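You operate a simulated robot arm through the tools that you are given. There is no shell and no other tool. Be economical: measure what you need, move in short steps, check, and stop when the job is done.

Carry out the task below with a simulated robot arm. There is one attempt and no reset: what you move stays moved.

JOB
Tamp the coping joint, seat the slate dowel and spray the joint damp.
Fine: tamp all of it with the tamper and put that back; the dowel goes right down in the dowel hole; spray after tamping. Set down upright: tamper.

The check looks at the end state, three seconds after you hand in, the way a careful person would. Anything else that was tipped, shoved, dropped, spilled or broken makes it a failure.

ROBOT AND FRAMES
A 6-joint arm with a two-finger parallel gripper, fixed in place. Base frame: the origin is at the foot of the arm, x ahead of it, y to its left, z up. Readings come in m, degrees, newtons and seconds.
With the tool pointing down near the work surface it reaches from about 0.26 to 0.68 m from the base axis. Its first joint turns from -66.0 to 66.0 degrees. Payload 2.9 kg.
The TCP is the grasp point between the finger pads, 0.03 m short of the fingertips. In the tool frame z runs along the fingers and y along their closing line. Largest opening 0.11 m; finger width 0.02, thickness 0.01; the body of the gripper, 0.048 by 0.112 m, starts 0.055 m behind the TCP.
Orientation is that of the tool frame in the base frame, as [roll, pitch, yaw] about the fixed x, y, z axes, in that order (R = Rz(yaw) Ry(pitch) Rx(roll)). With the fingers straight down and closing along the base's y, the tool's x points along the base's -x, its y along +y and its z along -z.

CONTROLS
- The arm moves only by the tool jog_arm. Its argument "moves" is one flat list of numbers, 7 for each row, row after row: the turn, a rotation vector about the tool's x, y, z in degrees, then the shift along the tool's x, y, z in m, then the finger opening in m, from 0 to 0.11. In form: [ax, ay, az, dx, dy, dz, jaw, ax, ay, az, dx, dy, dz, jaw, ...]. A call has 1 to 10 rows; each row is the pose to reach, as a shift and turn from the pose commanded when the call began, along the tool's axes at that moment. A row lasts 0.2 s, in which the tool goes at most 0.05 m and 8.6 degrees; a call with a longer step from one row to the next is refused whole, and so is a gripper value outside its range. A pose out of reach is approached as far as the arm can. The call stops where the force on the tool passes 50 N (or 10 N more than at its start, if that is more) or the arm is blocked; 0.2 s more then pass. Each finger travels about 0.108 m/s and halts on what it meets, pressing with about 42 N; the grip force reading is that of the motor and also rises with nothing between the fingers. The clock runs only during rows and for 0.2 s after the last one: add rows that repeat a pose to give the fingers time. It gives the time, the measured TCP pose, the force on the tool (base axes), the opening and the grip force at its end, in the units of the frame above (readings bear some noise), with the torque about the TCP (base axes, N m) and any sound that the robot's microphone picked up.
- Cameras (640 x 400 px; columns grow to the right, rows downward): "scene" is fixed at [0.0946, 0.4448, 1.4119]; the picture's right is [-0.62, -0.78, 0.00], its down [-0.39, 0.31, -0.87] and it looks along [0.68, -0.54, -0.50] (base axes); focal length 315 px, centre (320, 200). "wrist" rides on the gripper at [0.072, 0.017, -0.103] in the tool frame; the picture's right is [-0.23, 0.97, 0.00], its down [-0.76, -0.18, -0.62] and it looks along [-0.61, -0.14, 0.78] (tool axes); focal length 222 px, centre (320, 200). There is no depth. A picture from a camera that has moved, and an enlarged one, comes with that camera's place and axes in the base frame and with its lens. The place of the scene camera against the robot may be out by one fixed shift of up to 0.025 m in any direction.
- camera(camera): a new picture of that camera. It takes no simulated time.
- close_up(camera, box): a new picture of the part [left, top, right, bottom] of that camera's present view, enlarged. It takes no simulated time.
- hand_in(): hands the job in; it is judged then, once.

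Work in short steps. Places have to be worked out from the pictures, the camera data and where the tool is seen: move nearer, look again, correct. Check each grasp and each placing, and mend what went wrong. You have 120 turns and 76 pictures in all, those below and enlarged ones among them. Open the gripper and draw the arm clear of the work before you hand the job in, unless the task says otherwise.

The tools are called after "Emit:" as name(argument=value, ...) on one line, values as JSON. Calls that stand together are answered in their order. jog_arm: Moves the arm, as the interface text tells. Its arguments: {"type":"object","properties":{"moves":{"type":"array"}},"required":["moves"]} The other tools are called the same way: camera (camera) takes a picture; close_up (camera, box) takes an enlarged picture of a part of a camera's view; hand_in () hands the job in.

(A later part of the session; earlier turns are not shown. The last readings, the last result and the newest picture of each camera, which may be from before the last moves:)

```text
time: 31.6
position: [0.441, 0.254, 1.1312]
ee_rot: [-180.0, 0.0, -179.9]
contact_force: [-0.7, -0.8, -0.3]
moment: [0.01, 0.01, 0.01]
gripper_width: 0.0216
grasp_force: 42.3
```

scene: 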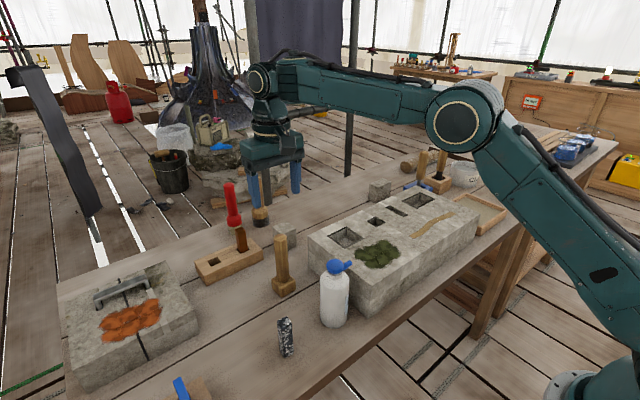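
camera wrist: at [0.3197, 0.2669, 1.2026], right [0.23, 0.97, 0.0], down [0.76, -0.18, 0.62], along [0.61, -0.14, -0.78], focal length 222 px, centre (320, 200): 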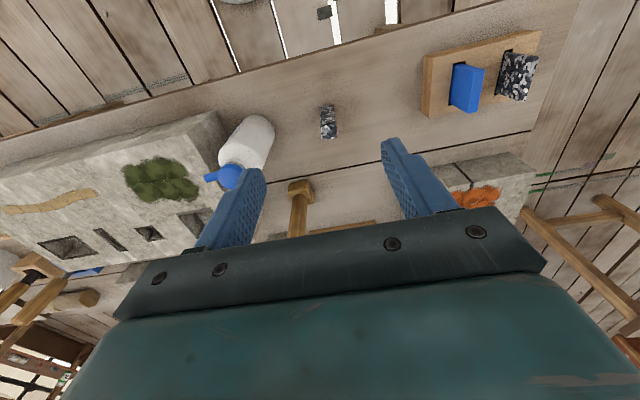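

Now I carry it over the dowel hole.

Emit:
jog_arm(moves=[0, 0, 0, -0.0117, -0.0406, 0, 0.01, 0, 0, 0, -0.0233, -0.0811, 0, 0.01, 0, 0, 0, -0.035, -0.1217, 0, 0.01, 0, 0, 0, -0.0467, -0.1622, 0, 0.01, 0, 0, 0, -0.0583, -0.2028, 0, 0.01, 0, 0, 0, -0.07, -0.2433, 0, 0.01, 0, 0, 0, -0.0817, -0.2839, 0, 0.01, 0, 0, 0, -0.0933, -0.3244, 0, 0.01, 0, 0, 0, -0.105, -0.365, 0, 0.01])

Emit:
camera(camera="wrist")

Emit:
close_up(camera="wrist", box=[230, 60, 410, 240])

```text
time: 33.6
position: [0.5436, -0.1124, 1.1312]
ee_rot: [-180.0, 0.0, 180.0]
contact_force: [0.5, -0.6, -1.0]
moment: [0.01, 0.0, 0.01]
gripper_width: 0.0213
grasp_force: 41.8
```

```text
33 pictures are left
camera wrist: at [0.4712, -0.0961, 1.2348], right [0.23, 0.97, 0.0], down [0.76, -0.18, 0.62], along [0.61, -0.14, -0.78], focal length 222 px, centre (320, 200)
```

wrist: 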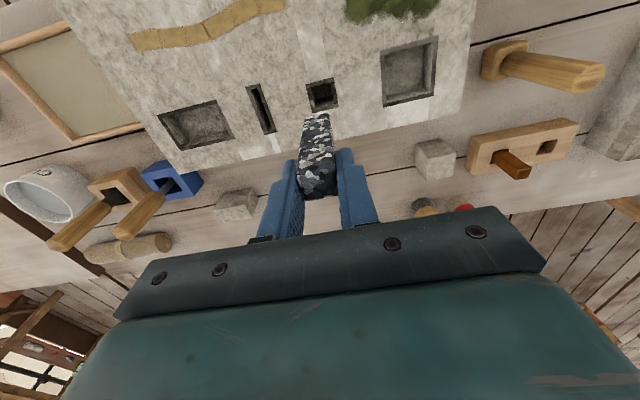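

```text
2.22 times, centred on (320, 150) of wrist
camera zoom: at [0.4712, -0.0961, 1.2348], right [0.23, 0.97, 0.0], down [0.76, -0.18, 0.62], along [0.61, -0.14, -0.78], focal length 494 px, centre (320, 311)
```

zoom: 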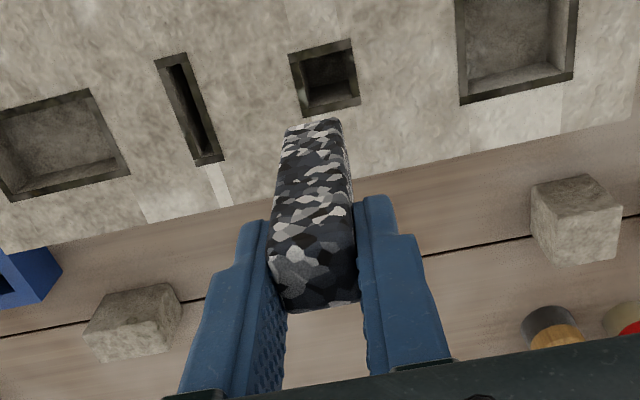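

Hole centre ≈(0.548, −0.109); the dowel centre is ≈3 mm ahead of the TCP. I shift accordingly, lower to ~2 cm above the block and re-check.

Emit:
jog_arm(moves=[0, 0, 0, -0.0015, 0.004, 0.03, 0.01, 0, 0, 0, -0.0015, 0.004, 0.06, 0.01, 0, 0, 0, -0.0015, 0.004, 0.085, 0.01])

Emit:
close_up(camera="wrist", box=[260, 70, 380, 170])

Emit:
close_up(camera="scene", box=[330, 170, 430, 250])

```text
time: 34.4
position: [0.5456, -0.1078, 1.0468]
ee_rot: [-180.0, 0.0, -180.0]
contact_force: [0.5, -0.5, -1.0]
moment: [0.03, -0.01, -0.04]
gripper_width: 0.0212
grasp_force: 42.5
```

```text
4.00 times, centred on (320, 120) of wrist
camera zoom: at [0.4728, -0.0918, 1.1498], right [0.23, 0.97, 0.0], down [0.76, -0.18, 0.62], along [0.61, -0.14, -0.78], focal length 888 px, centre (320, 520)
```

zoom: 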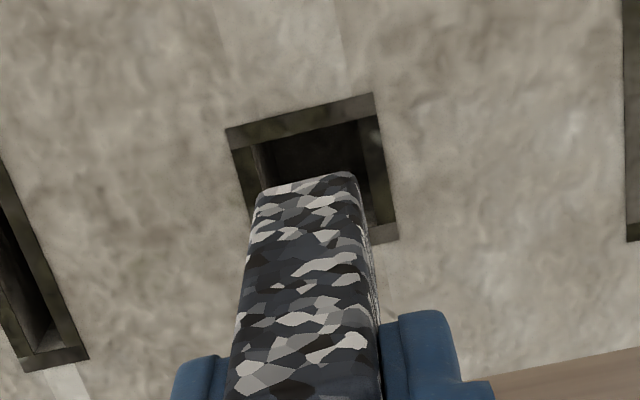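

```text
5.00 times, centred on (380, 210) of scene
camera zoom: at [0.0946, 0.4448, 1.4119], right [-0.62, -0.78, 0.0], down [-0.39, 0.31, -0.87], along [0.68, -0.54, -0.5], focal length 1576 px, centre (20, 150)
```

zoom: 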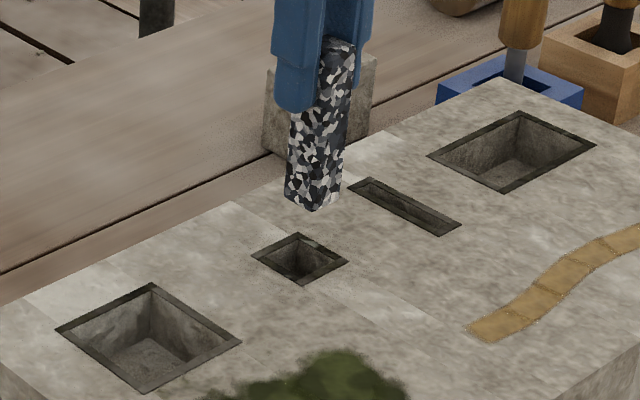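

Wrist and scene both suggest shifting ~3 mm further forward. I do that, lower another 3 cm, and re-check.

Emit:
jog_arm(moves=[0, 0, 0, -0.003, -0.0005, 0.01, 0.01, 0, 0, 0, -0.003, -0.0005, 0.028, 0.01])

Emit:
close_up(camera="wrist", box=[260, 70, 380, 170])

Emit:
close_up(camera="scene", box=[350, 190, 400, 230])

```text
time: 35.0
position: [0.5486, -0.1091, 1.017]
ee_rot: [-180.0, 0.0, -180.0]
contact_force: [-0.7, -0.1, -0.7]
moment: [0.03, 0.02, 0.02]
gripper_width: 0.0214
grasp_force: 41.6
```

```text
4.00 times, centred on (320, 120) of wrist
camera zoom: at [0.4761, -0.0915, 1.1215], right [0.23, 0.97, 0.0], down [0.76, -0.18, 0.62], along [0.61, -0.14, -0.78], focal length 888 px, centre (320, 520)
```

zoom: 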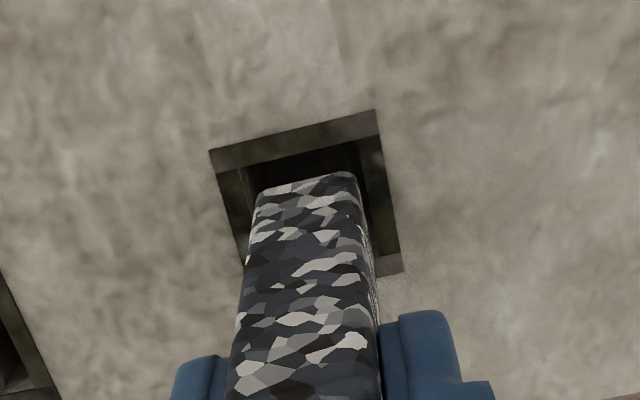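

```text
10.00 times, centred on (375, 210) of scene
camera zoom: at [0.0946, 0.4448, 1.4119], right [-0.62, -0.78, 0.0], down [-0.39, 0.31, -0.87], along [0.68, -0.54, -0.5], focal length 3152 px, centre (-230, 100)
```

zoom: 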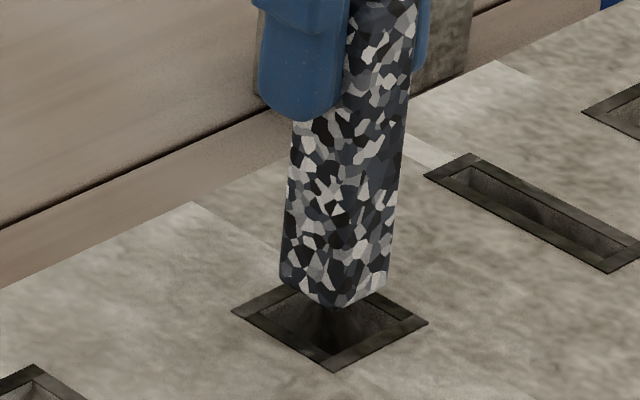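

Well aligned (≈3–4 mm clearance in front, centred sideways). I lower into the hole in steps, watching force.

Emit:
jog_arm(moves=[0, 0, 0, 0, 0, 0.008, 0.01, 0, 0, 0, 0, 0, 0.014, 0.01, 0, 0, 0, 0, 0, 0.02, 0.01, 0, 0, 0, 0, 0, 0.026, 0.01, 0, 0, 0, 0, 0, 0.032, 0.01])

Emit:
close_up(camera="scene", box=[350, 190, 400, 230])

```text
time: 36.2
position: [0.5505, -0.1094, 0.9872]
ee_rot: [-179.9, 0.0, -180.0]
contact_force: [1.3, 0.2, -1.2]
moment: [-0.01, -0.02, 0.0]
gripper_width: 0.0214
grasp_force: 41.9
```

```text
10.00 times, centred on (375, 210) of scene
camera zoom: at [0.0946, 0.4448, 1.4119], right [-0.62, -0.78, 0.0], down [-0.39, 0.31, -0.87], along [0.68, -0.54, -0.5], focal length 3152 px, centre (-230, 100)
```

zoom: 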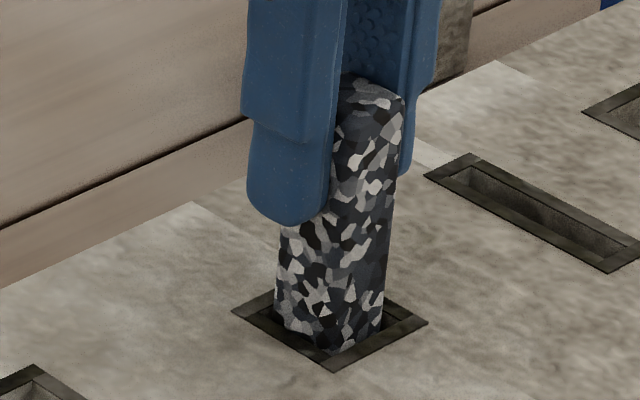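

It's in the hole with no resistance. Continuing down.

Emit:
jog_arm(moves=[0, 0, 0, 0, 0, 0.007, 0.01, 0, 0, 0, 0, 0, 0.014, 0.01, 0, 0, 0, 0, 0, 0.02, 0.01, 0, 0, 0, 0, 0, 0.026, 0.01, 0, 0, 0, 0, 0, 0.032, 0.01, 0, 0, 0, 0, 0, 0.036, 0.01])

Emit:
close_up(camera="scene", box=[350, 190, 400, 230])

```text
time: 37.6
position: [0.5512, -0.109, 0.9567]
ee_rot: [-179.9, 0.8, -179.9]
contact_force: [-0.7, 5.2, 40.2]
moment: [0.37, -0.08, 0.0]
gripper_width: 0.0218
grasp_force: 42.4
```

```text
10.00 times, centred on (375, 210) of scene
camera zoom: at [0.0939, 0.4451, 1.4119], right [-0.62, -0.78, 0.0], down [-0.39, 0.31, -0.87], along [0.68, -0.54, -0.5], focal length 3152 px, centre (-230, 100)
```

zoom: 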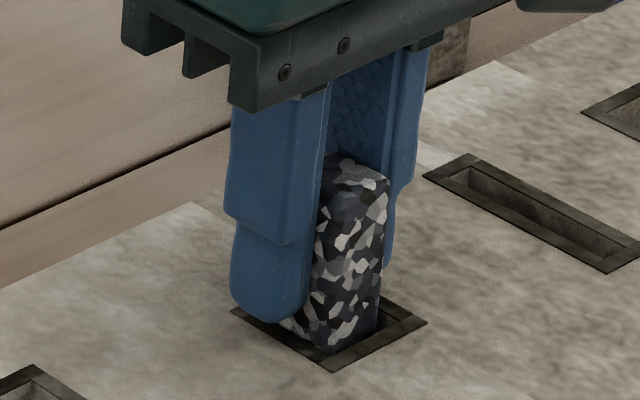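

Resistance of 40 N at z≈0.957. I ease, open, raise a bit and look whether the dowel is seated.

Emit:
jog_arm(moves=[0, 0, 0, 0, 0, 0.03, 0.01, 0, 0, 0, 0, 0, 0.03, 0.04, 0, 0, 0, 0, 0, 0.03, 0.05, 0, 0, 0, 0, 0, 0, 0.05, 0, 0, 0, 0, 0, -0.04, 0.05, 0, 0, 0, 0, 0, -0.08, 0.05])

Emit:
close_up(camera="scene", box=[340, 170, 420, 234])

Emit:
close_up(camera="wrist", box=[240, 50, 400, 180])

```text
time: 37.9
position: [0.5531, -0.1087, 0.9499]
ee_rot: [-179.9, 0.9, -179.8]
contact_force: [-3.8, -0.3, 5.2]
moment: [0.12, 0.15, 0.12]
gripper_width: 0.0211
grasp_force: 42.1
stopped in row 1: the force on the tool passed its limit at 130 N (the readings are from after the stop); the commanded pose is now the measured one
```

```text
6.25 times, centred on (380, 202) of scene
camera zoom: at [0.0944, 0.4448, 1.4119], right [-0.62, -0.78, 0.0], down [-0.39, 0.31, -0.87], along [0.68, -0.54, -0.5], focal length 1970 px, centre (-55, 188)
```

zoom: 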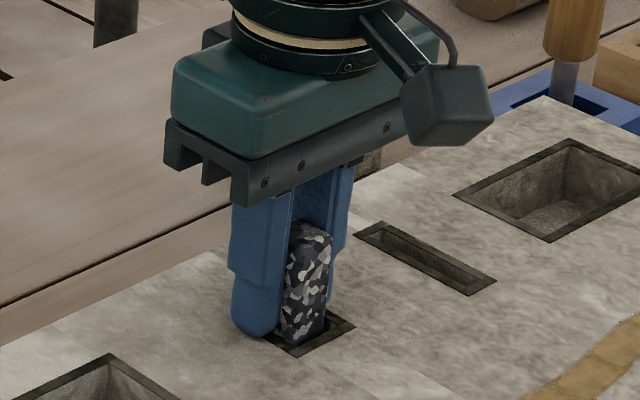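

```text
3.08 times, centred on (320, 115) of wrist
camera zoom: at [0.4784, -0.0918, 1.0519], right [0.22, 0.97, 0.0], down [0.75, -0.17, 0.64], along [0.62, -0.14, -0.77], focal length 684 px, centre (320, 462)
```

zoom: 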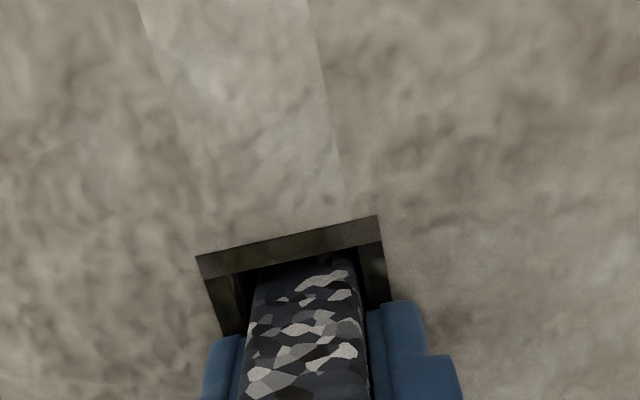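

My ease-off offset was wrong (it pushed down); it stopped and force is now low. I open in place and retract straight up.

Emit:
jog_arm(moves=[0, 0, 0, 0, 0, 0, 0.03, 0, 0, 0, 0, 0, 0, 0.05, 0, 0, 0, 0, 0, 0, 0.05, 0, 0, 0, 0, 0, -0.04, 0.05, 0, 0, 0, 0, 0, -0.08, 0.05])

Emit:
close_up(camera="scene", box=[340, 170, 420, 234])

Emit:
close_up(camera="wrist", box=[240, 50, 400, 180])

```text
time: 39.1
position: [0.5516, -0.1073, 1.0289]
ee_rot: [-179.9, 0.8, -179.9]
contact_force: [0.0, 0.7, 1.0]
moment: [-0.02, -0.01, 0.0]
gripper_width: 0.0498
grasp_force: 0.0
```

```text
6.25 times, centred on (380, 202) of scene
camera zoom: at [0.0946, 0.4448, 1.4119], right [-0.62, -0.78, 0.0], down [-0.39, 0.31, -0.87], along [0.68, -0.54, -0.5], focal length 1970 px, centre (-55, 188)
```

zoom: 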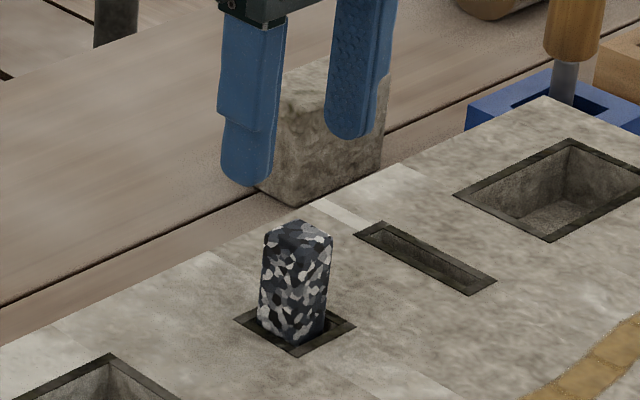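

```text
3.08 times, centred on (320, 115) of wrist
camera zoom: at [0.4776, -0.091, 1.1311], right [0.22, 0.97, 0.0], down [0.75, -0.17, 0.63], along [0.62, -0.14, -0.77], focal length 684 px, centre (320, 462)
```

zoom: 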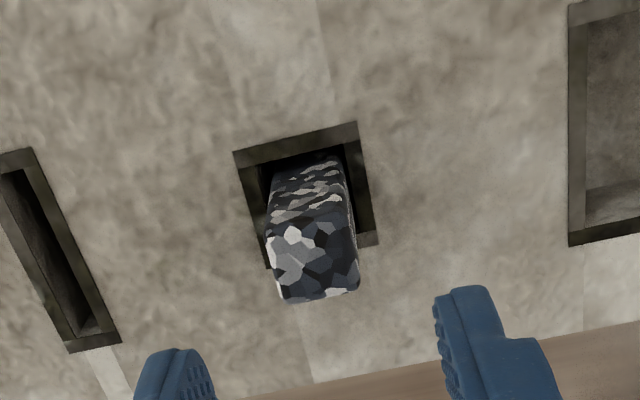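

The dowel stands upright in the hole, ~4 cm proud. To be sure it's fully down I close the fingers and press on its top gently.

Emit:
jog_arm(moves=[0, 0.8, 0, -0.0025, -0.003, 0, 0.025, 0, 0.8, 0, -0.0025, -0.003, 0, 0, 0, 0.8, 0, -0.0025, -0.003, 0.02, 0, 0, 0.8, 0, -0.0025, -0.003, 0.035, 0, 0, 0.8, 0, -0.0025, -0.003, 0.042, 0, 0, 0.8, 0, -0.0025, -0.003, 0.046, 0, 0, 0.8, 0, -0.0025, -0.003, 0.05, 0, 0, 0.8, 0, -0.0025, -0.003, 0.053, 0])

```text
time: 40.4
position: [0.5551, -0.1132, 0.9952]
ee_rot: [-179.7, 0.8, -179.9]
contact_force: [-3.6, 1.1, 7.5]
moment: [0.05, 0.17, 0.02]
gripper_width: 0.0001
grasp_force: 38.0
stopped in row 6: the force on the tool passed its limit at 58 N (the readings are from after the stop); the commanded pose is now the measured one
```

The top resists 58 N without moving: the dowel is bottomed. I retract upward and check it visually, then head toward the bottle.

Emit:
jog_arm(moves=[0, 0.8, 0, 0, 0, -0.04, 0, 0, 0.8, 0, 0, 0, -0.08, 0.02, 0, 0.8, 0, 0, 0, -0.12, 0.06, 0, 0.8, 0, 0.03, 0.035, -0.125, 0.1, 0, 0.8, 0, 0.06, 0.07, -0.125, 0.11, 0, 0.8, 0, 0.09, 0.105, -0.125, 0.11, 0, 0.8, 0, 0.12, 0.14, -0.125, 0.11, 0, 0.8, 0, 0.15, 0.175, -0.125, 0.11, 0, 0.8, 0, 0.165, 0.205, -0.125, 0.11])

Emit:
camera(camera="wrist")

Emit:
camera(camera="scene")

Emit:
close_up(camera="scene", box=[300, 170, 420, 330])

```text
time: 42.4
position: [0.387, 0.0917, 1.1138]
ee_rot: [-179.6, 0.0, 180.0]
contact_force: [-0.3, 0.5, 0.7]
moment: [-0.03, -0.01, 0.0]
gripper_width: 0.1099
grasp_force: 0.1
```

```text
21 pictures are left
camera wrist: at [0.3146, 0.1094, 1.2171], right [0.23, 0.97, 0.0], down [0.76, -0.17, 0.62], along [0.61, -0.14, -0.78], focal length 222 px, centre (320, 200)
```

wrist: 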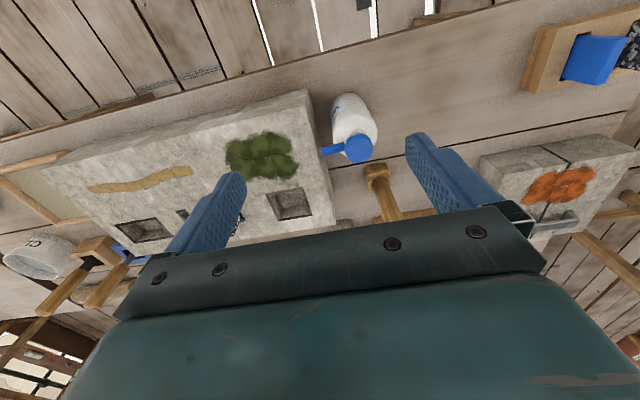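

```text
20 pictures are left
```

scene: 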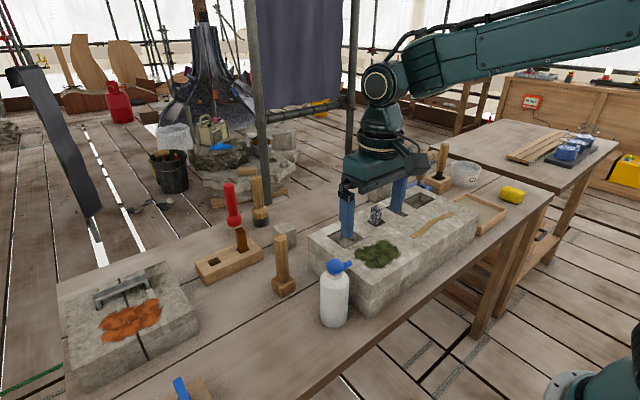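

```text
2.50 times, centred on (360, 250) of scene
camera zoom: at [0.0946, 0.4448, 1.4119], right [-0.62, -0.78, 0.0], down [-0.39, 0.31, -0.87], along [0.68, -0.54, -0.5], focal length 788 px, centre (220, 75)
```

zoom: 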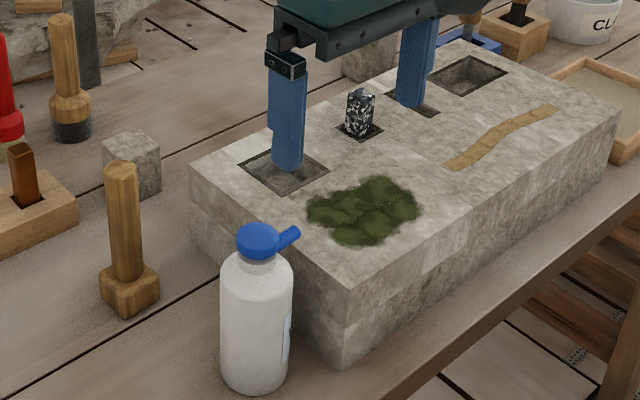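

The dowel is down and upright. Now a close look at the bottle's head to see how it sprays and which way the nozzle points.

Emit:
close_up(camera="scene", box=[310, 250, 370, 335])

Emit:
close_up(camera="wrist", box=[300, 80, 400, 180])

```text
4.71 times, centred on (340, 292) of scene
camera zoom: at [0.0946, 0.4448, 1.4119], right [-0.62, -0.78, 0.0], down [-0.39, 0.31, -0.87], along [0.68, -0.54, -0.5], focal length 1483 px, centre (226, -235)
```

zoom: 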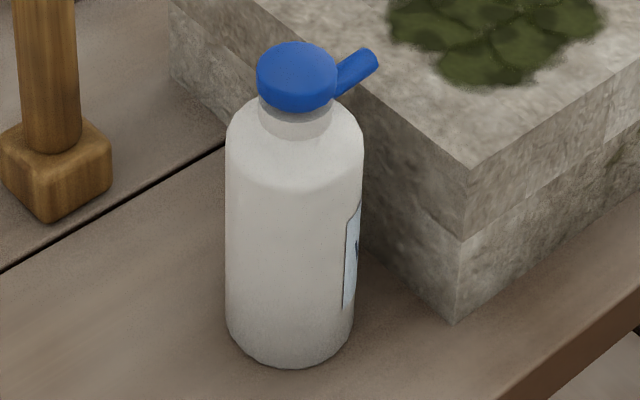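

```text
4.00 times, centred on (350, 130) of wrist
camera zoom: at [0.3146, 0.1094, 1.2171], right [0.23, 0.97, 0.0], down [0.76, -0.17, 0.62], along [0.61, -0.14, -0.78], focal length 888 px, centre (200, 480)
```

zoom: 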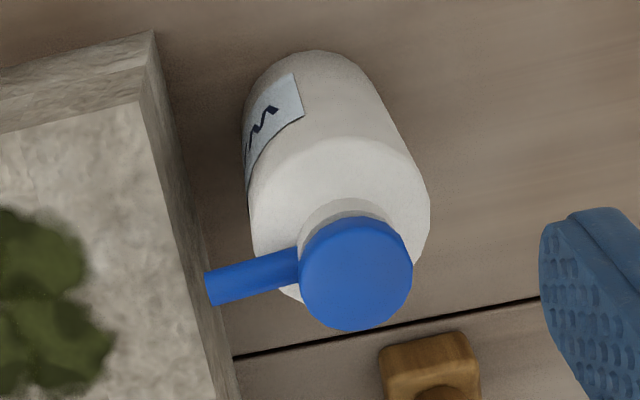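

The head is a squeeze bottle with a spout pointing −y. Gripping must close along x (so the spout stays free), so I turn the gripper 90° above the bottle (axis ≈ 0.4335, 0.126).

Emit:
jog_arm(moves=[0, 0, 8, -0.01, 0.01, 0, 0.11, 0, 0, 16, -0.02, 0.02, 0, 0.11, 0, 0, 24, -0.03, 0.03, 0, 0.11, 0, 0, 32, -0.04, 0.034, 0, 0.11, 0, 0, 40, -0.0465, 0.034, 0, 0.11, 0, 0, 48, -0.0465, 0.034, 0, 0.11, 0, 0, 56, -0.0465, 0.034, 0, 0.11, 0, 0, 64, -0.0465, 0.034, 0, 0.11, 0, 0, 72, -0.0465, 0.034, 0, 0.11, 0, 0, 80, -0.0465, 0.034, 0, 0.11])

```text
time: 44.6
position: [0.4368, 0.1259, 1.1157]
ee_rot: [-179.9, 0.4, 100.0]
contact_force: [-0.7, 0.8, 0.5]
moment: [0.0, -0.01, -0.03]
gripper_width: 0.1102
grasp_force: 0.1
```

Rotated to 100°; I finish the turn to 90° and look before descending.

Emit:
jog_arm(moves=[0, 0, 5, 0.0006, -0.002, 0, 0.11, 0, 0, 10, 0.0006, -0.0033, 0, 0.11, 0, 0, 10, 0.0006, -0.0033, 0.04, 0.11, 0, 0, 10, 0.0006, -0.0033, 0.07, 0.11])

Emit:
camera(camera="wrist")

```text
time: 45.6
position: [0.432, 0.124, 1.0449]
ee_rot: [-180.0, 0.3, 90.1]
contact_force: [0.0, -0.4, 1.2]
moment: [-0.06, -0.02, 0.01]
gripper_width: 0.1101
grasp_force: 0.0
```

```text
16 pictures are left
camera wrist: at [0.4491, 0.1972, 1.1478], right [0.97, -0.23, 0.0], down [-0.18, -0.76, 0.63], along [-0.14, -0.61, -0.78], focal length 222 px, centre (320, 200)
```

wrist: 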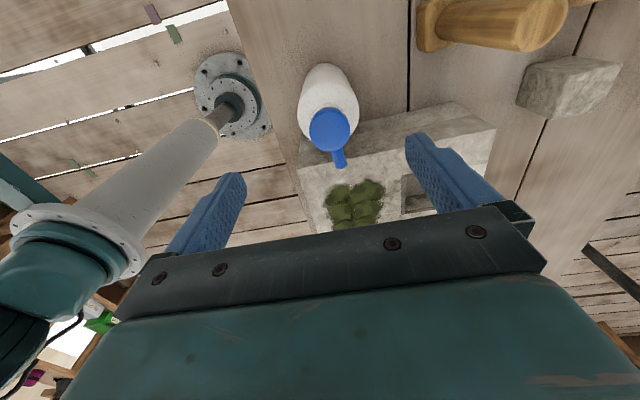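

Triangulating all views puts the bottle axis at (0.441, 0.1275) with cap top z≈0.97. I centre, lower to z≈0.927, then close part way.

Emit:
jog_arm(moves=[0, 0, 0, 0.0035, 0.009, 0.03, 0.11, 0, 0, 0, 0.0035, 0.009, 0.06, 0.11, 0, 0, 0, 0.0035, 0.009, 0.09, 0.11, 0, 0, 0, 0.0035, 0.009, 0.11, 0.11, 0, 0, 0, 0.0035, 0.009, 0.118, 0.1, 0, 0, 0, 0.0035, 0.009, 0.118, 0.08, 0, 0, 0, 0.0035, 0.009, 0.118, 0.07, 0, 0, 0, 0.0035, 0.009, 0.118, 0.067])

Emit:
close_up(camera="scene", box=[280, 220, 400, 340])

```text
time: 47.4
position: [0.4403, 0.1286, 0.9282]
ee_rot: [-179.9, 0.3, 90.0]
contact_force: [0.4, 0.4, 0.3]
moment: [0.02, 0.0, 0.0]
gripper_width: 0.067
grasp_force: 0.0
```

```text
3.33 times, centred on (340, 280) of scene
camera zoom: at [0.0946, 0.4448, 1.4119], right [-0.62, -0.78, 0.0], down [-0.39, 0.31, -0.87], along [0.68, -0.54, -0.5], focal length 1050 px, centre (253, -67)
```

zoom: 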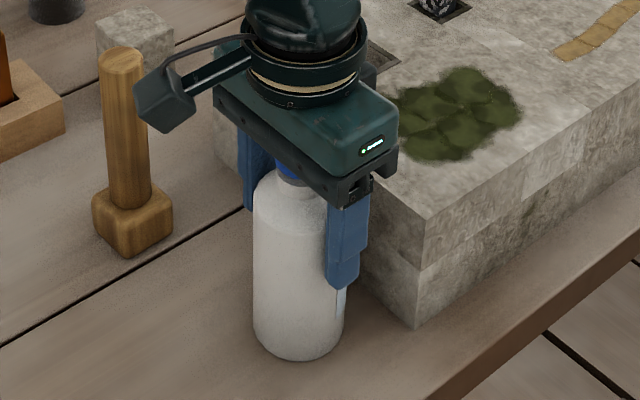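

Fingers straddle the cylinder well. I close gently in small steps to find contact.

Emit:
jog_arm(moves=[0, 0, 0, 0, 0, 0, 0.065, 0, 0, 0, 0, 0, 0, 0.063, 0, 0, 0, 0, 0, 0, 0.061, 0, 0, 0, 0, 0, 0, 0.061])

```text
time: 48.4
position: [0.4407, 0.1289, 0.9272]
ee_rot: [-180.0, 0.4, 90.1]
contact_force: [0.4, 0.0, -0.1]
moment: [-0.02, -0.02, -0.02]
gripper_width: 0.061
grasp_force: 0.0
```

Emit:
jog_arm(moves=[0, 0, 0, 0, 0, 0, 0.06, 0, 0, 0, 0, 0, 0, 0.059, 0, 0, 0, 0, 0, 0, 0.058, 0, 0, 0, 0, 0, 0, 0.058])

```text
time: 49.4
position: [0.4405, 0.1291, 0.9274]
ee_rot: [-179.9, 0.4, 90.0]
contact_force: [1.9, -0.3, 0.7]
moment: [0.01, -0.04, -0.01]
gripper_width: 0.059
grasp_force: 42.0
```

Contact at 59 mm, no spray sound. I lift the bottle straight up.

Emit:
jog_arm(moves=[0, 0, 0, 0, 0, -0.02, 0.058, 0, 0, 0, 0, 0, -0.06, 0.058, 0, 0, 0, 0, 0, -0.1, 0.058, 0, 0, 0, 0, 0, -0.14, 0.058, 0, 0, 0, 0, 0, -0.18, 0.058])

Emit:
close_up(camera="scene", box=[260, 130, 460, 330])

```text
time: 50.6
position: [0.4399, 0.1312, 1.1071]
ee_rot: [-180.0, 0.3, 90.0]
contact_force: [-0.1, 0.2, -3.4]
moment: [0.02, -0.01, 0.02]
gripper_width: 0.0591
grasp_force: 42.0
```

```text
2.00 times, centred on (360, 230) of scene
camera zoom: at [0.0946, 0.4448, 1.4119], right [-0.62, -0.78, 0.0], down [-0.39, 0.31, -0.87], along [0.68, -0.54, -0.5], focal length 630 px, centre (240, 140)
```

zoom: 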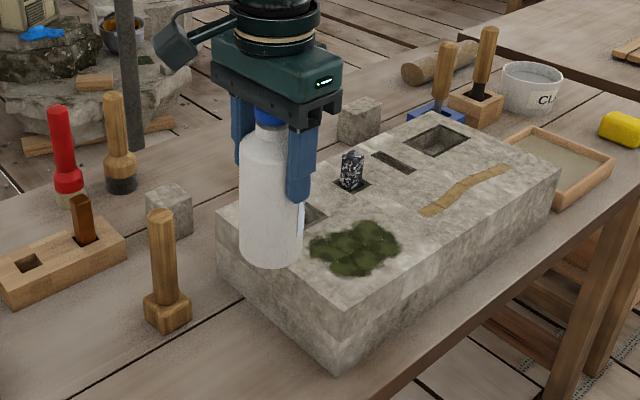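

Bottle held securely (≈0.35 kg). I move it to y≈−0.02 while tilting the spout downward toward −y (first 45°), then look.

Emit:
jog_arm(moves=[0, 7.5, 0, -0.025, 0.004, 0, 0.058, 0, 15, 0, -0.05, 0.004, 0, 0.058, 0, 22.5, 0, -0.075, 0.004, 0, 0.058, 0, 30, 0, -0.1, 0.004, 0, 0.058, 0, 37.5, 0, -0.125, 0.004, 0, 0.058, 0, 45, 0, -0.15, 0.004, 0, 0.058])

Emit:
camera(camera="scene")

```text
time: 52.0
position: [0.4431, -0.0188, 1.1074]
ee_rot: [179.8, -44.7, 90.0]
contact_force: [-0.3, -0.7, -3.3]
moment: [-0.06, 0.0, 0.05]
gripper_width: 0.059
grasp_force: 41.8
out of reach, approached as far as the arm can: row 6
```

```text
13 pictures are left
```

scene: 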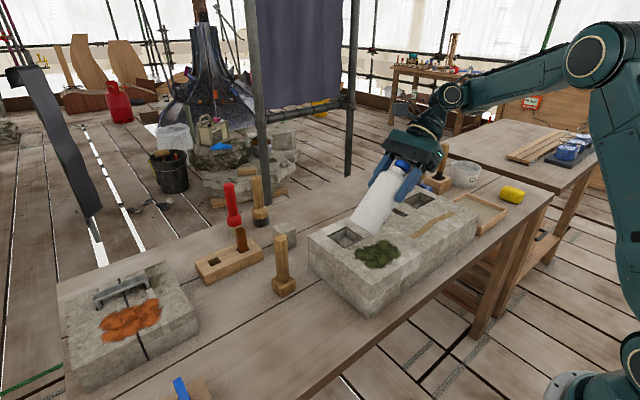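

Tilt ~45° achieved (its limit here). I bring it lower so the spout aims at the joint's middle, then squeeze briefly and listen.

Emit:
jog_arm(moves=[0, 0, 0, -0.016, 0, 0.03, 0.058, 0, 0, 0, -0.032, 0, 0.06, 0.058, 0, 0, 0, -0.032, 0, 0.06, 0.05, 0, 0, 0, -0.032, 0, 0.06, 0.02, 0, 0, 0, -0.032, 0, 0.06, 0.0])

Emit:
close_up(camera="scene", box=[330, 150, 490, 290])

```text
time: 53.2
position: [0.4439, 0.0001, 1.042]
ee_rot: [-179.9, -44.7, 90.2]
contact_force: [0.0, -0.2, -3.4]
moment: [-0.09, 0.0, 0.04]
gripper_width: 0.0592
grasp_force: 42.3
```

```text
2.86 times, centred on (410, 220) of scene
camera zoom: at [0.0946, 0.4448, 1.4119], right [-0.62, -0.78, 0.0], down [-0.39, 0.31, -0.87], along [0.68, -0.54, -0.5], focal length 900 px, centre (63, 143)
```

zoom: 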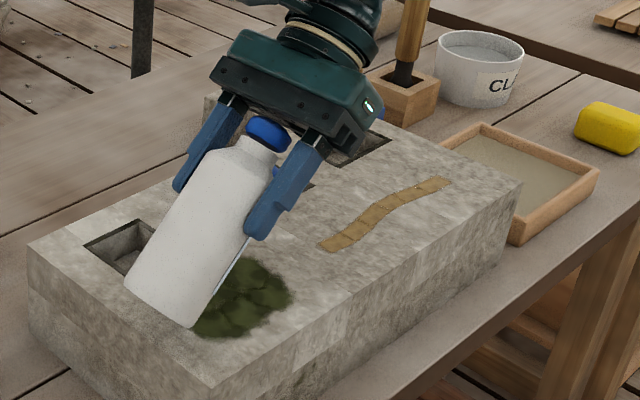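

No spray from squeezing harder; probably the spout must be closer and better aimed at the joint. I try to tilt further to bring the spout down.

Emit:
jog_arm(moves=[0, 5, 0, 0, 0, 0, 0.0, 0, 10, 0, 0, 0, 0, 0.0, 0, 15, 0, 0, 0, 0, 0.0])

```text
time: 54.0
position: [0.4436, 0.0009, 1.0404]
ee_rot: [179.9, -59.6, 90.0]
contact_force: [0.2, 0.0, -3.4]
moment: [-0.12, -0.01, 0.0]
gripper_width: 0.0592
grasp_force: 42.5
```

60° works. I lower to about 9 cm spout height aimed at the first segment and dwell with squeeze.

Emit:
jog_arm(moves=[0, 0, 0, -0.018, 0, -0.002, 0.0, 0, 0, 0, -0.037, 0, -0.004, 0.0, 0, 0, 0, -0.037, 0, -0.004, 0.0, 0, 0, 0, -0.037, 0, -0.004, 0.0, 0, 0, 0, -0.037, 0, -0.004, 0.0, 0, 0, 0, -0.037, 0, -0.004, 0.0])

Emit:
close_up(camera="scene", box=[330, 150, 490, 290])

```text
time: 55.4
position: [0.4443, -0.0198, 1.0112]
ee_rot: [-179.9, -59.6, 90.0]
contact_force: [0.7, -0.2, -3.1]
moment: [-0.1, 0.02, 0.03]
gripper_width: 0.059
grasp_force: 41.5
```

```text
2.86 times, centred on (410, 220) of scene
camera zoom: at [0.0947, 0.4448, 1.4119], right [-0.62, -0.78, 0.0], down [-0.39, 0.31, -0.87], along [0.68, -0.54, -0.5], focal length 900 px, centre (63, 143)
```

zoom: 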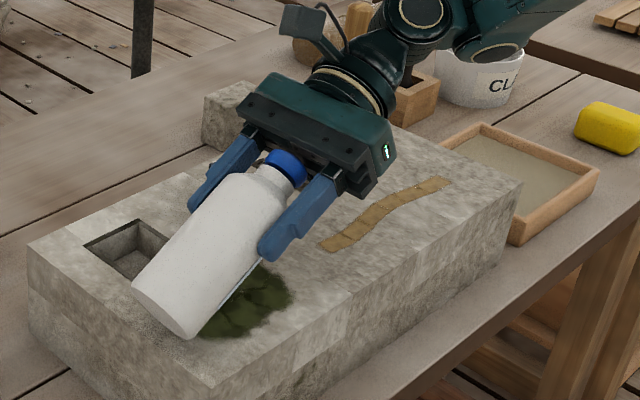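

Still no wetting. I tilt to 75° and bring the spout to ~5 cm above the first segment.

Emit:
jog_arm(moves=[0, 7.5, 0, 0, 0, 0, 0.0, 0, 15, 0, -0.022, 0, -0.018, 0.0, 0, 15, 0, -0.0447, 0, -0.0354, 0.0, 0, 15, 0, -0.0447, 0, -0.0354, 0.0, 0, 15, 0, -0.0447, 0, -0.0354, 0.0])

Emit:
close_up(camera="scene", box=[330, 150, 490, 290])

```text
time: 56.3
position: [0.3863, -0.011, 0.9477]
ee_rot: [174.1, -74.9, 95.9]
contact_force: [-2.6, 2.1, 4.2]
moment: [-0.64, 0.01, -0.17]
gripper_width: 0.0589
grasp_force: 42.1
out of reach, approached as far as the arm can: row 1, 2, 3, 4
stopped in row 4: the force on the tool passed its limit at 72 N (the readings are from after the stop); the commanded pose is now the measured one
```

```text
2.86 times, centred on (410, 220) of scene
camera zoom: at [0.0945, 0.4449, 1.4119], right [-0.62, -0.78, 0.0], down [-0.39, 0.31, -0.87], along [0.68, -0.54, -0.5], focal length 900 px, centre (63, 143)
```

zoom: 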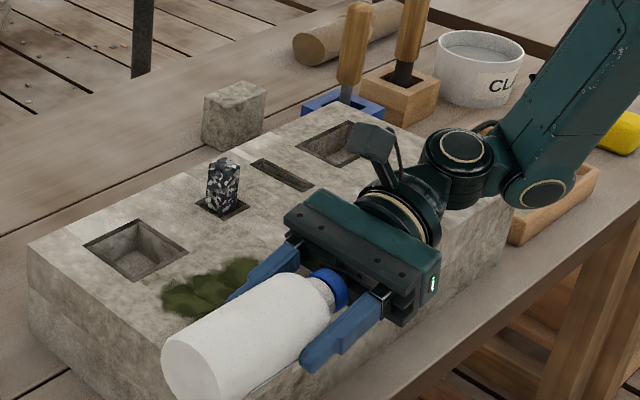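

The arm left its reach and the bottle touched the block. I back straight up and return to a 60° tilt.

Emit:
jog_arm(moves=[0, 0, 0, 0.029, 0, -0.008, 0.0, 0, 0, 0, 0.058, 0, -0.0155, 0.0, 0, -5, 0, 0.087, 0, -0.023, 0.0, 0, -10, 0, 0.087, 0, -0.023, 0.0, 0, -15, 0, 0.087, 0, -0.023, 0.0])

Emit:
close_up(camera="scene", box=[320, 130, 500, 290])

```text
time: 57.5
position: [0.3844, -0.0122, 1.0364]
ee_rot: [177.1, -59.8, 92.6]
contact_force: [-0.1, 0.1, -3.3]
moment: [-0.13, 0.02, 0.0]
gripper_width: 0.0587
grasp_force: 42.4
out of reach, approached as far as the arm can: row 1, 2, 3
```

```text
2.50 times, centred on (410, 210) of scene
camera zoom: at [0.0947, 0.4448, 1.4119], right [-0.62, -0.78, 0.0], down [-0.39, 0.31, -0.87], along [0.68, -0.54, -0.5], focal length 788 px, centre (95, 175)
```

zoom: 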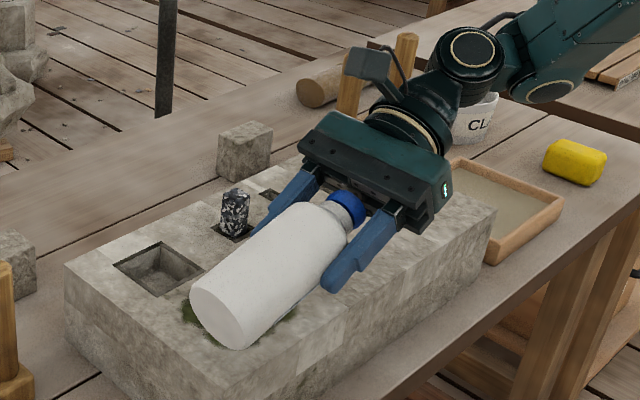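

Recovered, bottle still held. I go back to the joint at 60°, spout aimed at segments 1–2 from ~8 cm, then relax to 58 mm and squeeze again (fresh squeeze).

Emit:
jog_arm(moves=[0, 0, 0, -0.013, 0.02, -0.005, 0.058, 0, 0, 0, -0.026, 0.04, -0.01, 0.058, 0, 0, 0, -0.04, 0.06, -0.015, 0.058, 0, 0, 0, -0.04, 0.06, -0.015, 0.058, 0, 0, 0, -0.04, 0.06, -0.015, 0.04, 0, 0, 0, -0.04, 0.06, -0.015, 0.02, 0, 0, 0, -0.04, 0.06, -0.015, 0.0, 0, 0, 0, -0.04, 0.06, -0.015, 0.0])

```text
time: 59.3
position: [0.4422, -0.039, 1.0075]
ee_rot: [176.9, -59.7, 92.6]
contact_force: [0.3, -0.5, 0.0]
moment: [-0.03, 0.0, 0.02]
gripper_width: 0.0
grasp_force: 37.8
out of reach, approached as far as the arm can: row 3, 4, 5, 6, 7, 8
```

The gripper closed fully: the bottle has slipped out. I look at where it is.

Emit:
camera(camera="scene")

```text
8 pictures are left
```

scene: 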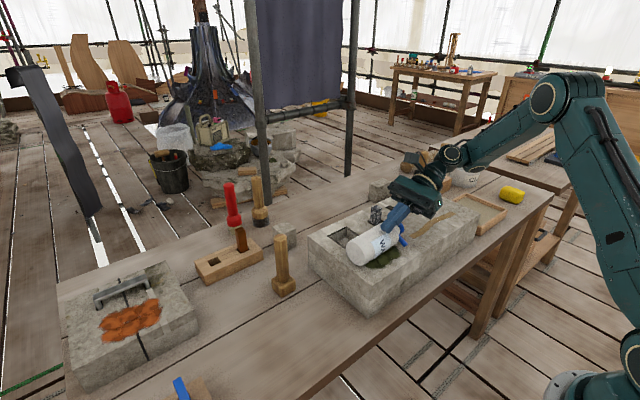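

Emit:
close_up(camera="scene", box=[330, 170, 460, 290])

```text
3.33 times, centred on (395, 230) of scene
camera zoom: at [0.0946, 0.4448, 1.4119], right [-0.62, -0.78, 0.0], down [-0.39, 0.31, -0.87], along [0.68, -0.54, -0.5], focal length 1050 px, centre (70, 100)
```

zoom: 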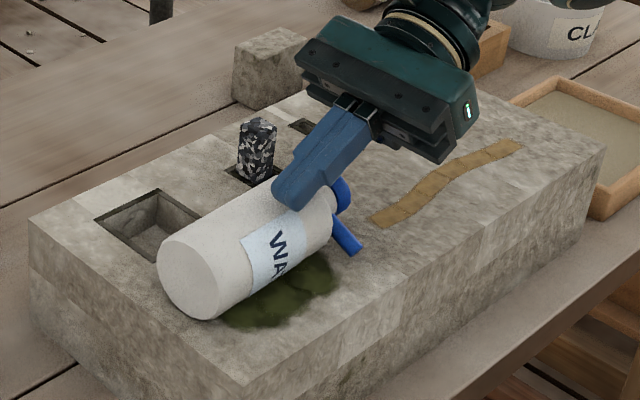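

The bottle now lies on the block along y (cap toward −y, spout resting toward −x/down), stable. I raise the gripper, untilt it, and open, to regrasp the bottle from above.

Emit:
jog_arm(moves=[0, 0, 0, 0.04, 0, -0.023, 0, 0, 0, 0, 0.08, 0, -0.046, 0, 0, -8, 0, 0.087, 0, -0.05, 0.02, 0, -16, 0, 0.087, 0, -0.05, 0.04, 0, -24, 0, 0.087, 0, -0.05, 0.06, 0, -32, 0, 0.087, 0, -0.05, 0.08, 0, -40, 0, 0.087, 0, -0.05, 0.1, 0, -48, 0, 0.087, 0, -0.05, 0.1, 0, -55, 0, 0.087, 0, -0.05, 0.1, 0, -60, 0, 0.087, 0, -0.05, 0.1])

Emit:
camera(camera="wrist")

```text
time: 61.5
position: [0.4384, -0.0388, 1.1074]
ee_rot: [178.5, 0.1, 90.0]
contact_force: [-0.1, 0.3, 0.0]
moment: [0.04, 0.02, 0.01]
gripper_width: 0.1002
grasp_force: 0.0
out of reach, approached as far as the arm can: row 1, 2, 3
```

```text
6 pictures are left
camera wrist: at [0.4523, 0.0342, 1.2105], right [0.97, -0.23, 0.03], down [-0.19, -0.76, 0.62], along [-0.12, -0.61, -0.78], focal length 222 px, centre (320, 200)
```

wrist: 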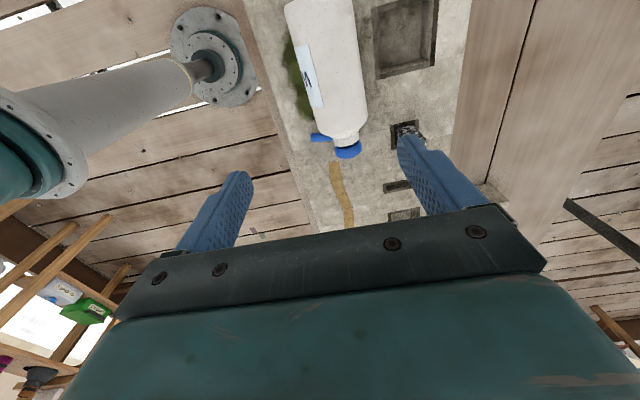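

Bottle axis at x≈0.465, from y≈0.05 (bottom) to −0.11 (cap). I lower over its middle (y≈−0.015) and close firmly.

Emit:
jog_arm(moves=[1.5, 0, 0, 0.024, 0.0256, 0.02, 0.1, 1.5, 0, 0, 0.024, 0.0256, 0.06, 0.1, 1.5, 0, 0, 0.024, 0.0256, 0.1, 0.1, 1.5, 0, 0, 0.024, 0.0256, 0.14, 0.09, 1.5, 0, 0, 0.024, 0.0256, 0.155, 0.085, 1.5, 0, 0, 0.024, 0.0256, 0.161, 0.08, 1.5, 0, 0, 0.024, 0.0256, 0.161, 0.065, 1.5, 0, 0, 0.024, 0.0256, 0.161, 0.045, 1.5, 0, 0, 0.024, 0.0256, 0.161, 0.04, 1.5, 0, 0, 0.024, 0.0256, 0.161, 0.04])

```text
time: 63.4
position: [0.4666, -0.0168, 0.9505]
ee_rot: [-180.0, 0.1, 90.0]
contact_force: [-4.0, 0.4, 5.9]
moment: [-0.09, 0.21, -0.01]
gripper_width: 0.0596
grasp_force: 42.3
stopped in row 9: the force on the tool passed its limit at 51 N (the readings are from after the stop); the commanded pose is now the measured one
```

Firm grip on the full diameter. I lift, then roll the tool so the spout points down at the first segment from ~5 cm, and dwell.

Emit:
jog_arm(moves=[0, 0, 0, 0, 0, -0.03, 0.04, 0, 0, 0, 0, 0, -0.07, 0.04, -8, 0, 0, -0.01, -0.003, -0.07, 0.04, -16, 0, 0, -0.02, -0.006, -0.07, 0.04, -24, 0, 0, -0.031, -0.01, -0.07, 0.04, -30, 0, 0, -0.031, -0.01, -0.065, 0.04, -30, 0, 0, -0.031, -0.01, -0.0585, 0.04, -30, 0, 0, -0.031, -0.01, -0.0585, 0.04, -30, 0, 0, -0.031, -0.01, -0.0585, 0.04])

Emit:
close_up(camera="scene", box=[330, 150, 490, 290])

```text
time: 65.4
position: [0.4558, -0.0465, 1.0082]
ee_rot: [150.0, 0.1, 90.0]
contact_force: [0.1, -0.5, -4.5]
moment: [0.01, 0.02, -0.03]
gripper_width: 0.0593
grasp_force: 42.3
```

```text
2.86 times, centred on (410, 220) of scene
camera zoom: at [0.0947, 0.4448, 1.4119], right [-0.62, -0.78, 0.0], down [-0.39, 0.31, -0.87], along [0.68, -0.54, -0.5], focal length 900 px, centre (63, 143)
```

zoom: 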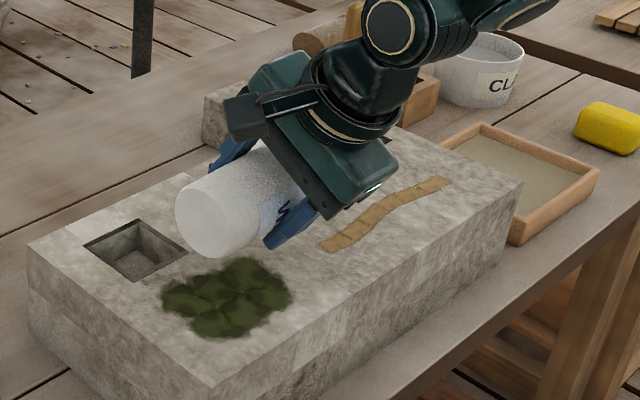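

The bottle is held horizontally with the spout down over the joint. I squeeze (jaw 0) and sweep along the joint, listening.

Emit:
jog_arm(moves=[0, 0, 0, 0, 0, 0, 0.02, 0, 0, 0, 0, 0, 0, 0.0, 0, 0, 0, -0.02, 0, 0, 0.0, 0, 0, 0, -0.04, 0, 0, 0.0, 0, 0, 0, -0.06, 0.003, 0, 0.0, 0, 0, 0, -0.08, 0.005, 0, 0.0, 0, 0, 0, -0.1, 0.005, 0, 0.0, 0, 0, 0, -0.12, 0.004, 0, 0.0, 0, 0, 0, -0.14, 0.002, 0, 0.0, 0, 0, 0, -0.155, 0, 0, 0.0])

Emit:
close_up(camera="scene", box=[330, 150, 490, 290])

```text
time: 67.6
position: [0.4569, -0.2025, 1.0087]
ee_rot: [150.0, -0.1, 90.0]
contact_force: [0.3, -0.4, -3.2]
moment: [0.02, -0.02, -0.01]
gripper_width: 0.0593
grasp_force: 41.8
```

```text
2.86 times, centred on (410, 220) of scene
camera zoom: at [0.0946, 0.4448, 1.412], right [-0.62, -0.78, 0.0], down [-0.39, 0.31, -0.87], along [0.68, -0.54, -0.5], focal length 900 px, centre (63, 143)
```

zoom: 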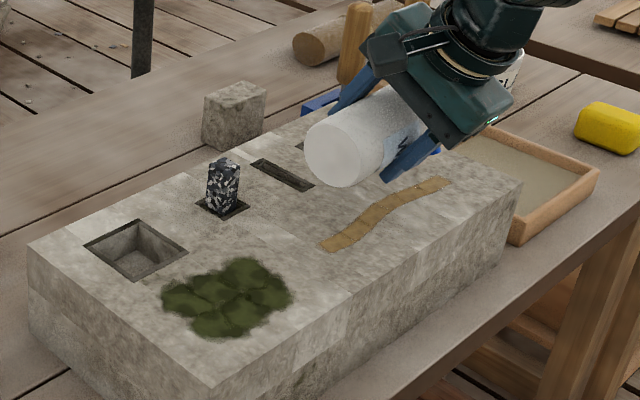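

Neither squeezing nor closeness sprays, so the blue head is probably a pump to be pressed with the bottle standing (its original spot points straight along the joint). First I bring the bottle back to lay it down where it rested, for regrasping upright.

Emit:
jog_arm(moves=[0, 0, 0, 0.045, 0.0036, -0.0014, 0.0, 0, 0, 0, 0.09, 0.0072, -0.0028, 0.0, 0, 0, 0, 0.135, 0.0108, -0.0042, 0.0, 0, 0, 0, 0.18, 0.0144, -0.0056, 0.0, 8, 0, 0, 0.186, 0.0144, -0.0056, 0.0, 16, 0, 0, 0.186, 0.0144, -0.0056, 0.0, 24, 0, 0, 0.186, 0.0144, -0.0056, 0.0, 30, 0, 0, 0.186, 0.0144, -0.0056, 0.0])

```text
time: 69.4
position: [0.467, -0.0169, 1.0192]
ee_rot: [-179.8, 0.1, 90.0]
contact_force: [0.3, 0.2, -3.5]
moment: [-0.02, -0.03, 0.0]
gripper_width: 0.0589
grasp_force: 41.8
```

Lower to the previous resting height in steps.

Emit:
jog_arm(moves=[0, 0, 0, 0, 0, 0.03, 0.0, 0, 0, 0, 0, 0, 0.055, 0.0, 0, 0, 0, 0, 0, 0.062, 0.0, 0, 0, 0, 0, 0, 0.065, 0.0, 0, 0, 0, 0, 0, 0.067, 0.0])

```text
time: 70.6
position: [0.4662, -0.0175, 0.9523]
ee_rot: [-179.9, 0.1, 90.0]
contact_force: [0.0, 0.6, -3.9]
moment: [-0.02, 0.01, 0.02]
gripper_width: 0.0591
grasp_force: 41.6
```

Emit:
jog_arm(moves=[0, 0, 0, 0, 0, 0.001, 0.0, 0, 0, 0, 0, 0, 0.002, 0.0, 0, 0, 0, 0, 0, 0.003, 0.0, 0, 0, 0, 0, 0, 0.004, 0.0])

```text
time: 71.6
position: [0.4683, -0.0159, 0.9497]
ee_rot: [179.8, 0.1, 89.9]
contact_force: [-3.9, -1.5, 11.9]
moment: [-0.18, 0.09, 0.0]
gripper_width: 0.059
grasp_force: 41.5
```

On the block. I open slowly, raise, and begin tilting for the regrasp.

Emit:
jog_arm(moves=[0, 0, 0, 0, 0, -0.001, 0.064, 0, 0, 0, 0, 0, -0.001, 0.075, 0, 0, 0, 0, 0, -0.001, 0.09, 0, 0, 0, 0, 0, -0.04, 0.09, 0, 0, 0, 0, 0, -0.08, 0.09, 0, 0, 0, 0, 0, -0.11, 0.09, 0, 8.5, 0, 0, 0, -0.11, 0.09, 0, 17, 0, 0, 0, -0.11, 0.09, 0, 25.5, 0, 0, 0, -0.11, 0.09, 0, 34, 0, 0, 0, -0.11, 0.09])

Emit:
camera(camera="wrist")

```text
time: 73.8
position: [0.4664, -0.0157, 1.0592]
ee_rot: [179.9, -34.0, 89.9]
contact_force: [0.4, -0.9, 0.4]
moment: [0.0, 0.01, -0.01]
gripper_width: 0.0898
grasp_force: 0.1
```

```text
3 pictures are left
camera wrist: at [0.4837, -0.0137, 1.185], right [0.97, -0.19, -0.13], down [-0.18, -0.98, 0.09], along [-0.14, -0.07, -0.99], focal length 222 px, centre (320, 200)
```

wrist: 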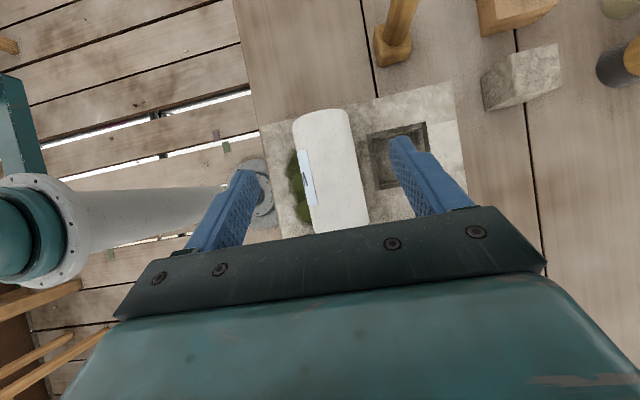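

Bottle lies steady, axis x≈0.470, bottom at y≈0.06. I finish the tilt to 45° and lower onto its body, then close.

Emit:
jog_arm(moves=[0, 5.5, 0, -0.0182, 0.003, 0.023, 0.09, 0, 11, 0, -0.0364, 0.003, 0.046, 0.09, 0, 11, 0, -0.0547, 0.003, 0.069, 0.09, 0, 11, 0, -0.0656, 0.003, 0.0828, 0.09, 0, 11, 0, -0.0729, 0.003, 0.092, 0.09, 0, 11, 0, -0.0729, 0.003, 0.092, 0.075, 0, 11, 0, -0.0729, 0.003, 0.092, 0.058, 0, 11, 0, -0.0729, 0.003, 0.092, 0.04, 0, 11, 0, -0.0729, 0.003, 0.092, 0.04])

```text
time: 75.0
position: [0.4696, -0.0255, 0.9487]
ee_rot: [179.4, -45.0, 90.7]
contact_force: [0.9, -1.9, 4.7]
moment: [-0.28, 0.0, 0.02]
gripper_width: 0.0747
grasp_force: 0.0
heard: click
stopped in row 6: the force on the tool passed its limit at 62 N (the readings are from after the stop); the commanded pose is now the measured one
```

A contact (palm against the bottle's shoulder, with a click). I back up a little, reduce the tilt to 36° for clearance, lower and close.

Emit:
jog_arm(moves=[0, 0, 0, 0.008, 0, -0.008, 0.075, 0, -5, 0, 0.008, 0, -0.008, 0.075, 0, -9, 0, 0.004, 0, -0.004, 0.075, 0, -9, 0, -0.001, 0, 0.001, 0.075, 0, -9, 0, -0.001, 0, 0.001, 0.06, 0, -9, 0, -0.001, 0, 0.001, 0.045, 0, -9, 0, -0.001, 0, 0.001, 0.045])

```text
time: 76.2
position: [0.4665, -0.0248, 0.9499]
ee_rot: [179.7, -36.1, 90.9]
contact_force: [-7.1, -1.7, 7.4]
moment: [0.02, 0.46, 0.13]
gripper_width: 0.0634
grasp_force: 3.8
stopped in row 5: the force on the tool passed its limit at 52 N (the readings are from after the stop); the commanded pose is now the measured one
```

One finger reached first; I continue closing from here.

Emit:
jog_arm(moves=[0, 0, 0, 0, 0, 0, 0.06, 0, 0, 0, 0, 0, 0, 0.05, 0, 0, 0, 0, 0, 0, 0.045, 0, 0, 0, 0, 0, 0, 0.045])

```text
time: 77.2
position: [0.4676, -0.0245, 0.9501]
ee_rot: [179.6, -36.0, 90.9]
contact_force: [-6.1, 0.2, 13.0]
moment: [0.09, 0.71, -0.02]
gripper_width: 0.0589
grasp_force: 41.6
```

Gripped at 59 mm. I lift high, then rotate the bottle toward upright while moving toward its original spot.

Emit:
jog_arm(moves=[0, 0, 0, 0.0235, 0, -0.0323, 0.04, 0, 0, 0, 0.047, 0, -0.0647, 0.04, 0, 0, 0, 0.0706, 0, -0.097, 0.04, 0, -8, 0, 0.088, -0.004, -0.084, 0.04, 0, -16, 0, 0.105, -0.008, -0.072, 0.04, 0, -24, 0, 0.122, -0.012, -0.059, 0.04, 0, -32, 0, 0.14, -0.016, -0.047, 0.04, 0, -40, 0, 0.157, -0.02, -0.034, 0.04, 0, -48, 0, 0.174, -0.024, -0.022, 0.04, 0, -56, 0, 0.192, -0.026, -0.009, 0.04])

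```text
time: 79.4
position: [0.4387, 0.1271, 1.0697]
ee_rot: [179.6, 20.0, 90.6]
contact_force: [-0.4, 0.3, -3.1]
moment: [-0.02, 0.0, 0.0]
gripper_width: 0.0591
grasp_force: 42.1
```

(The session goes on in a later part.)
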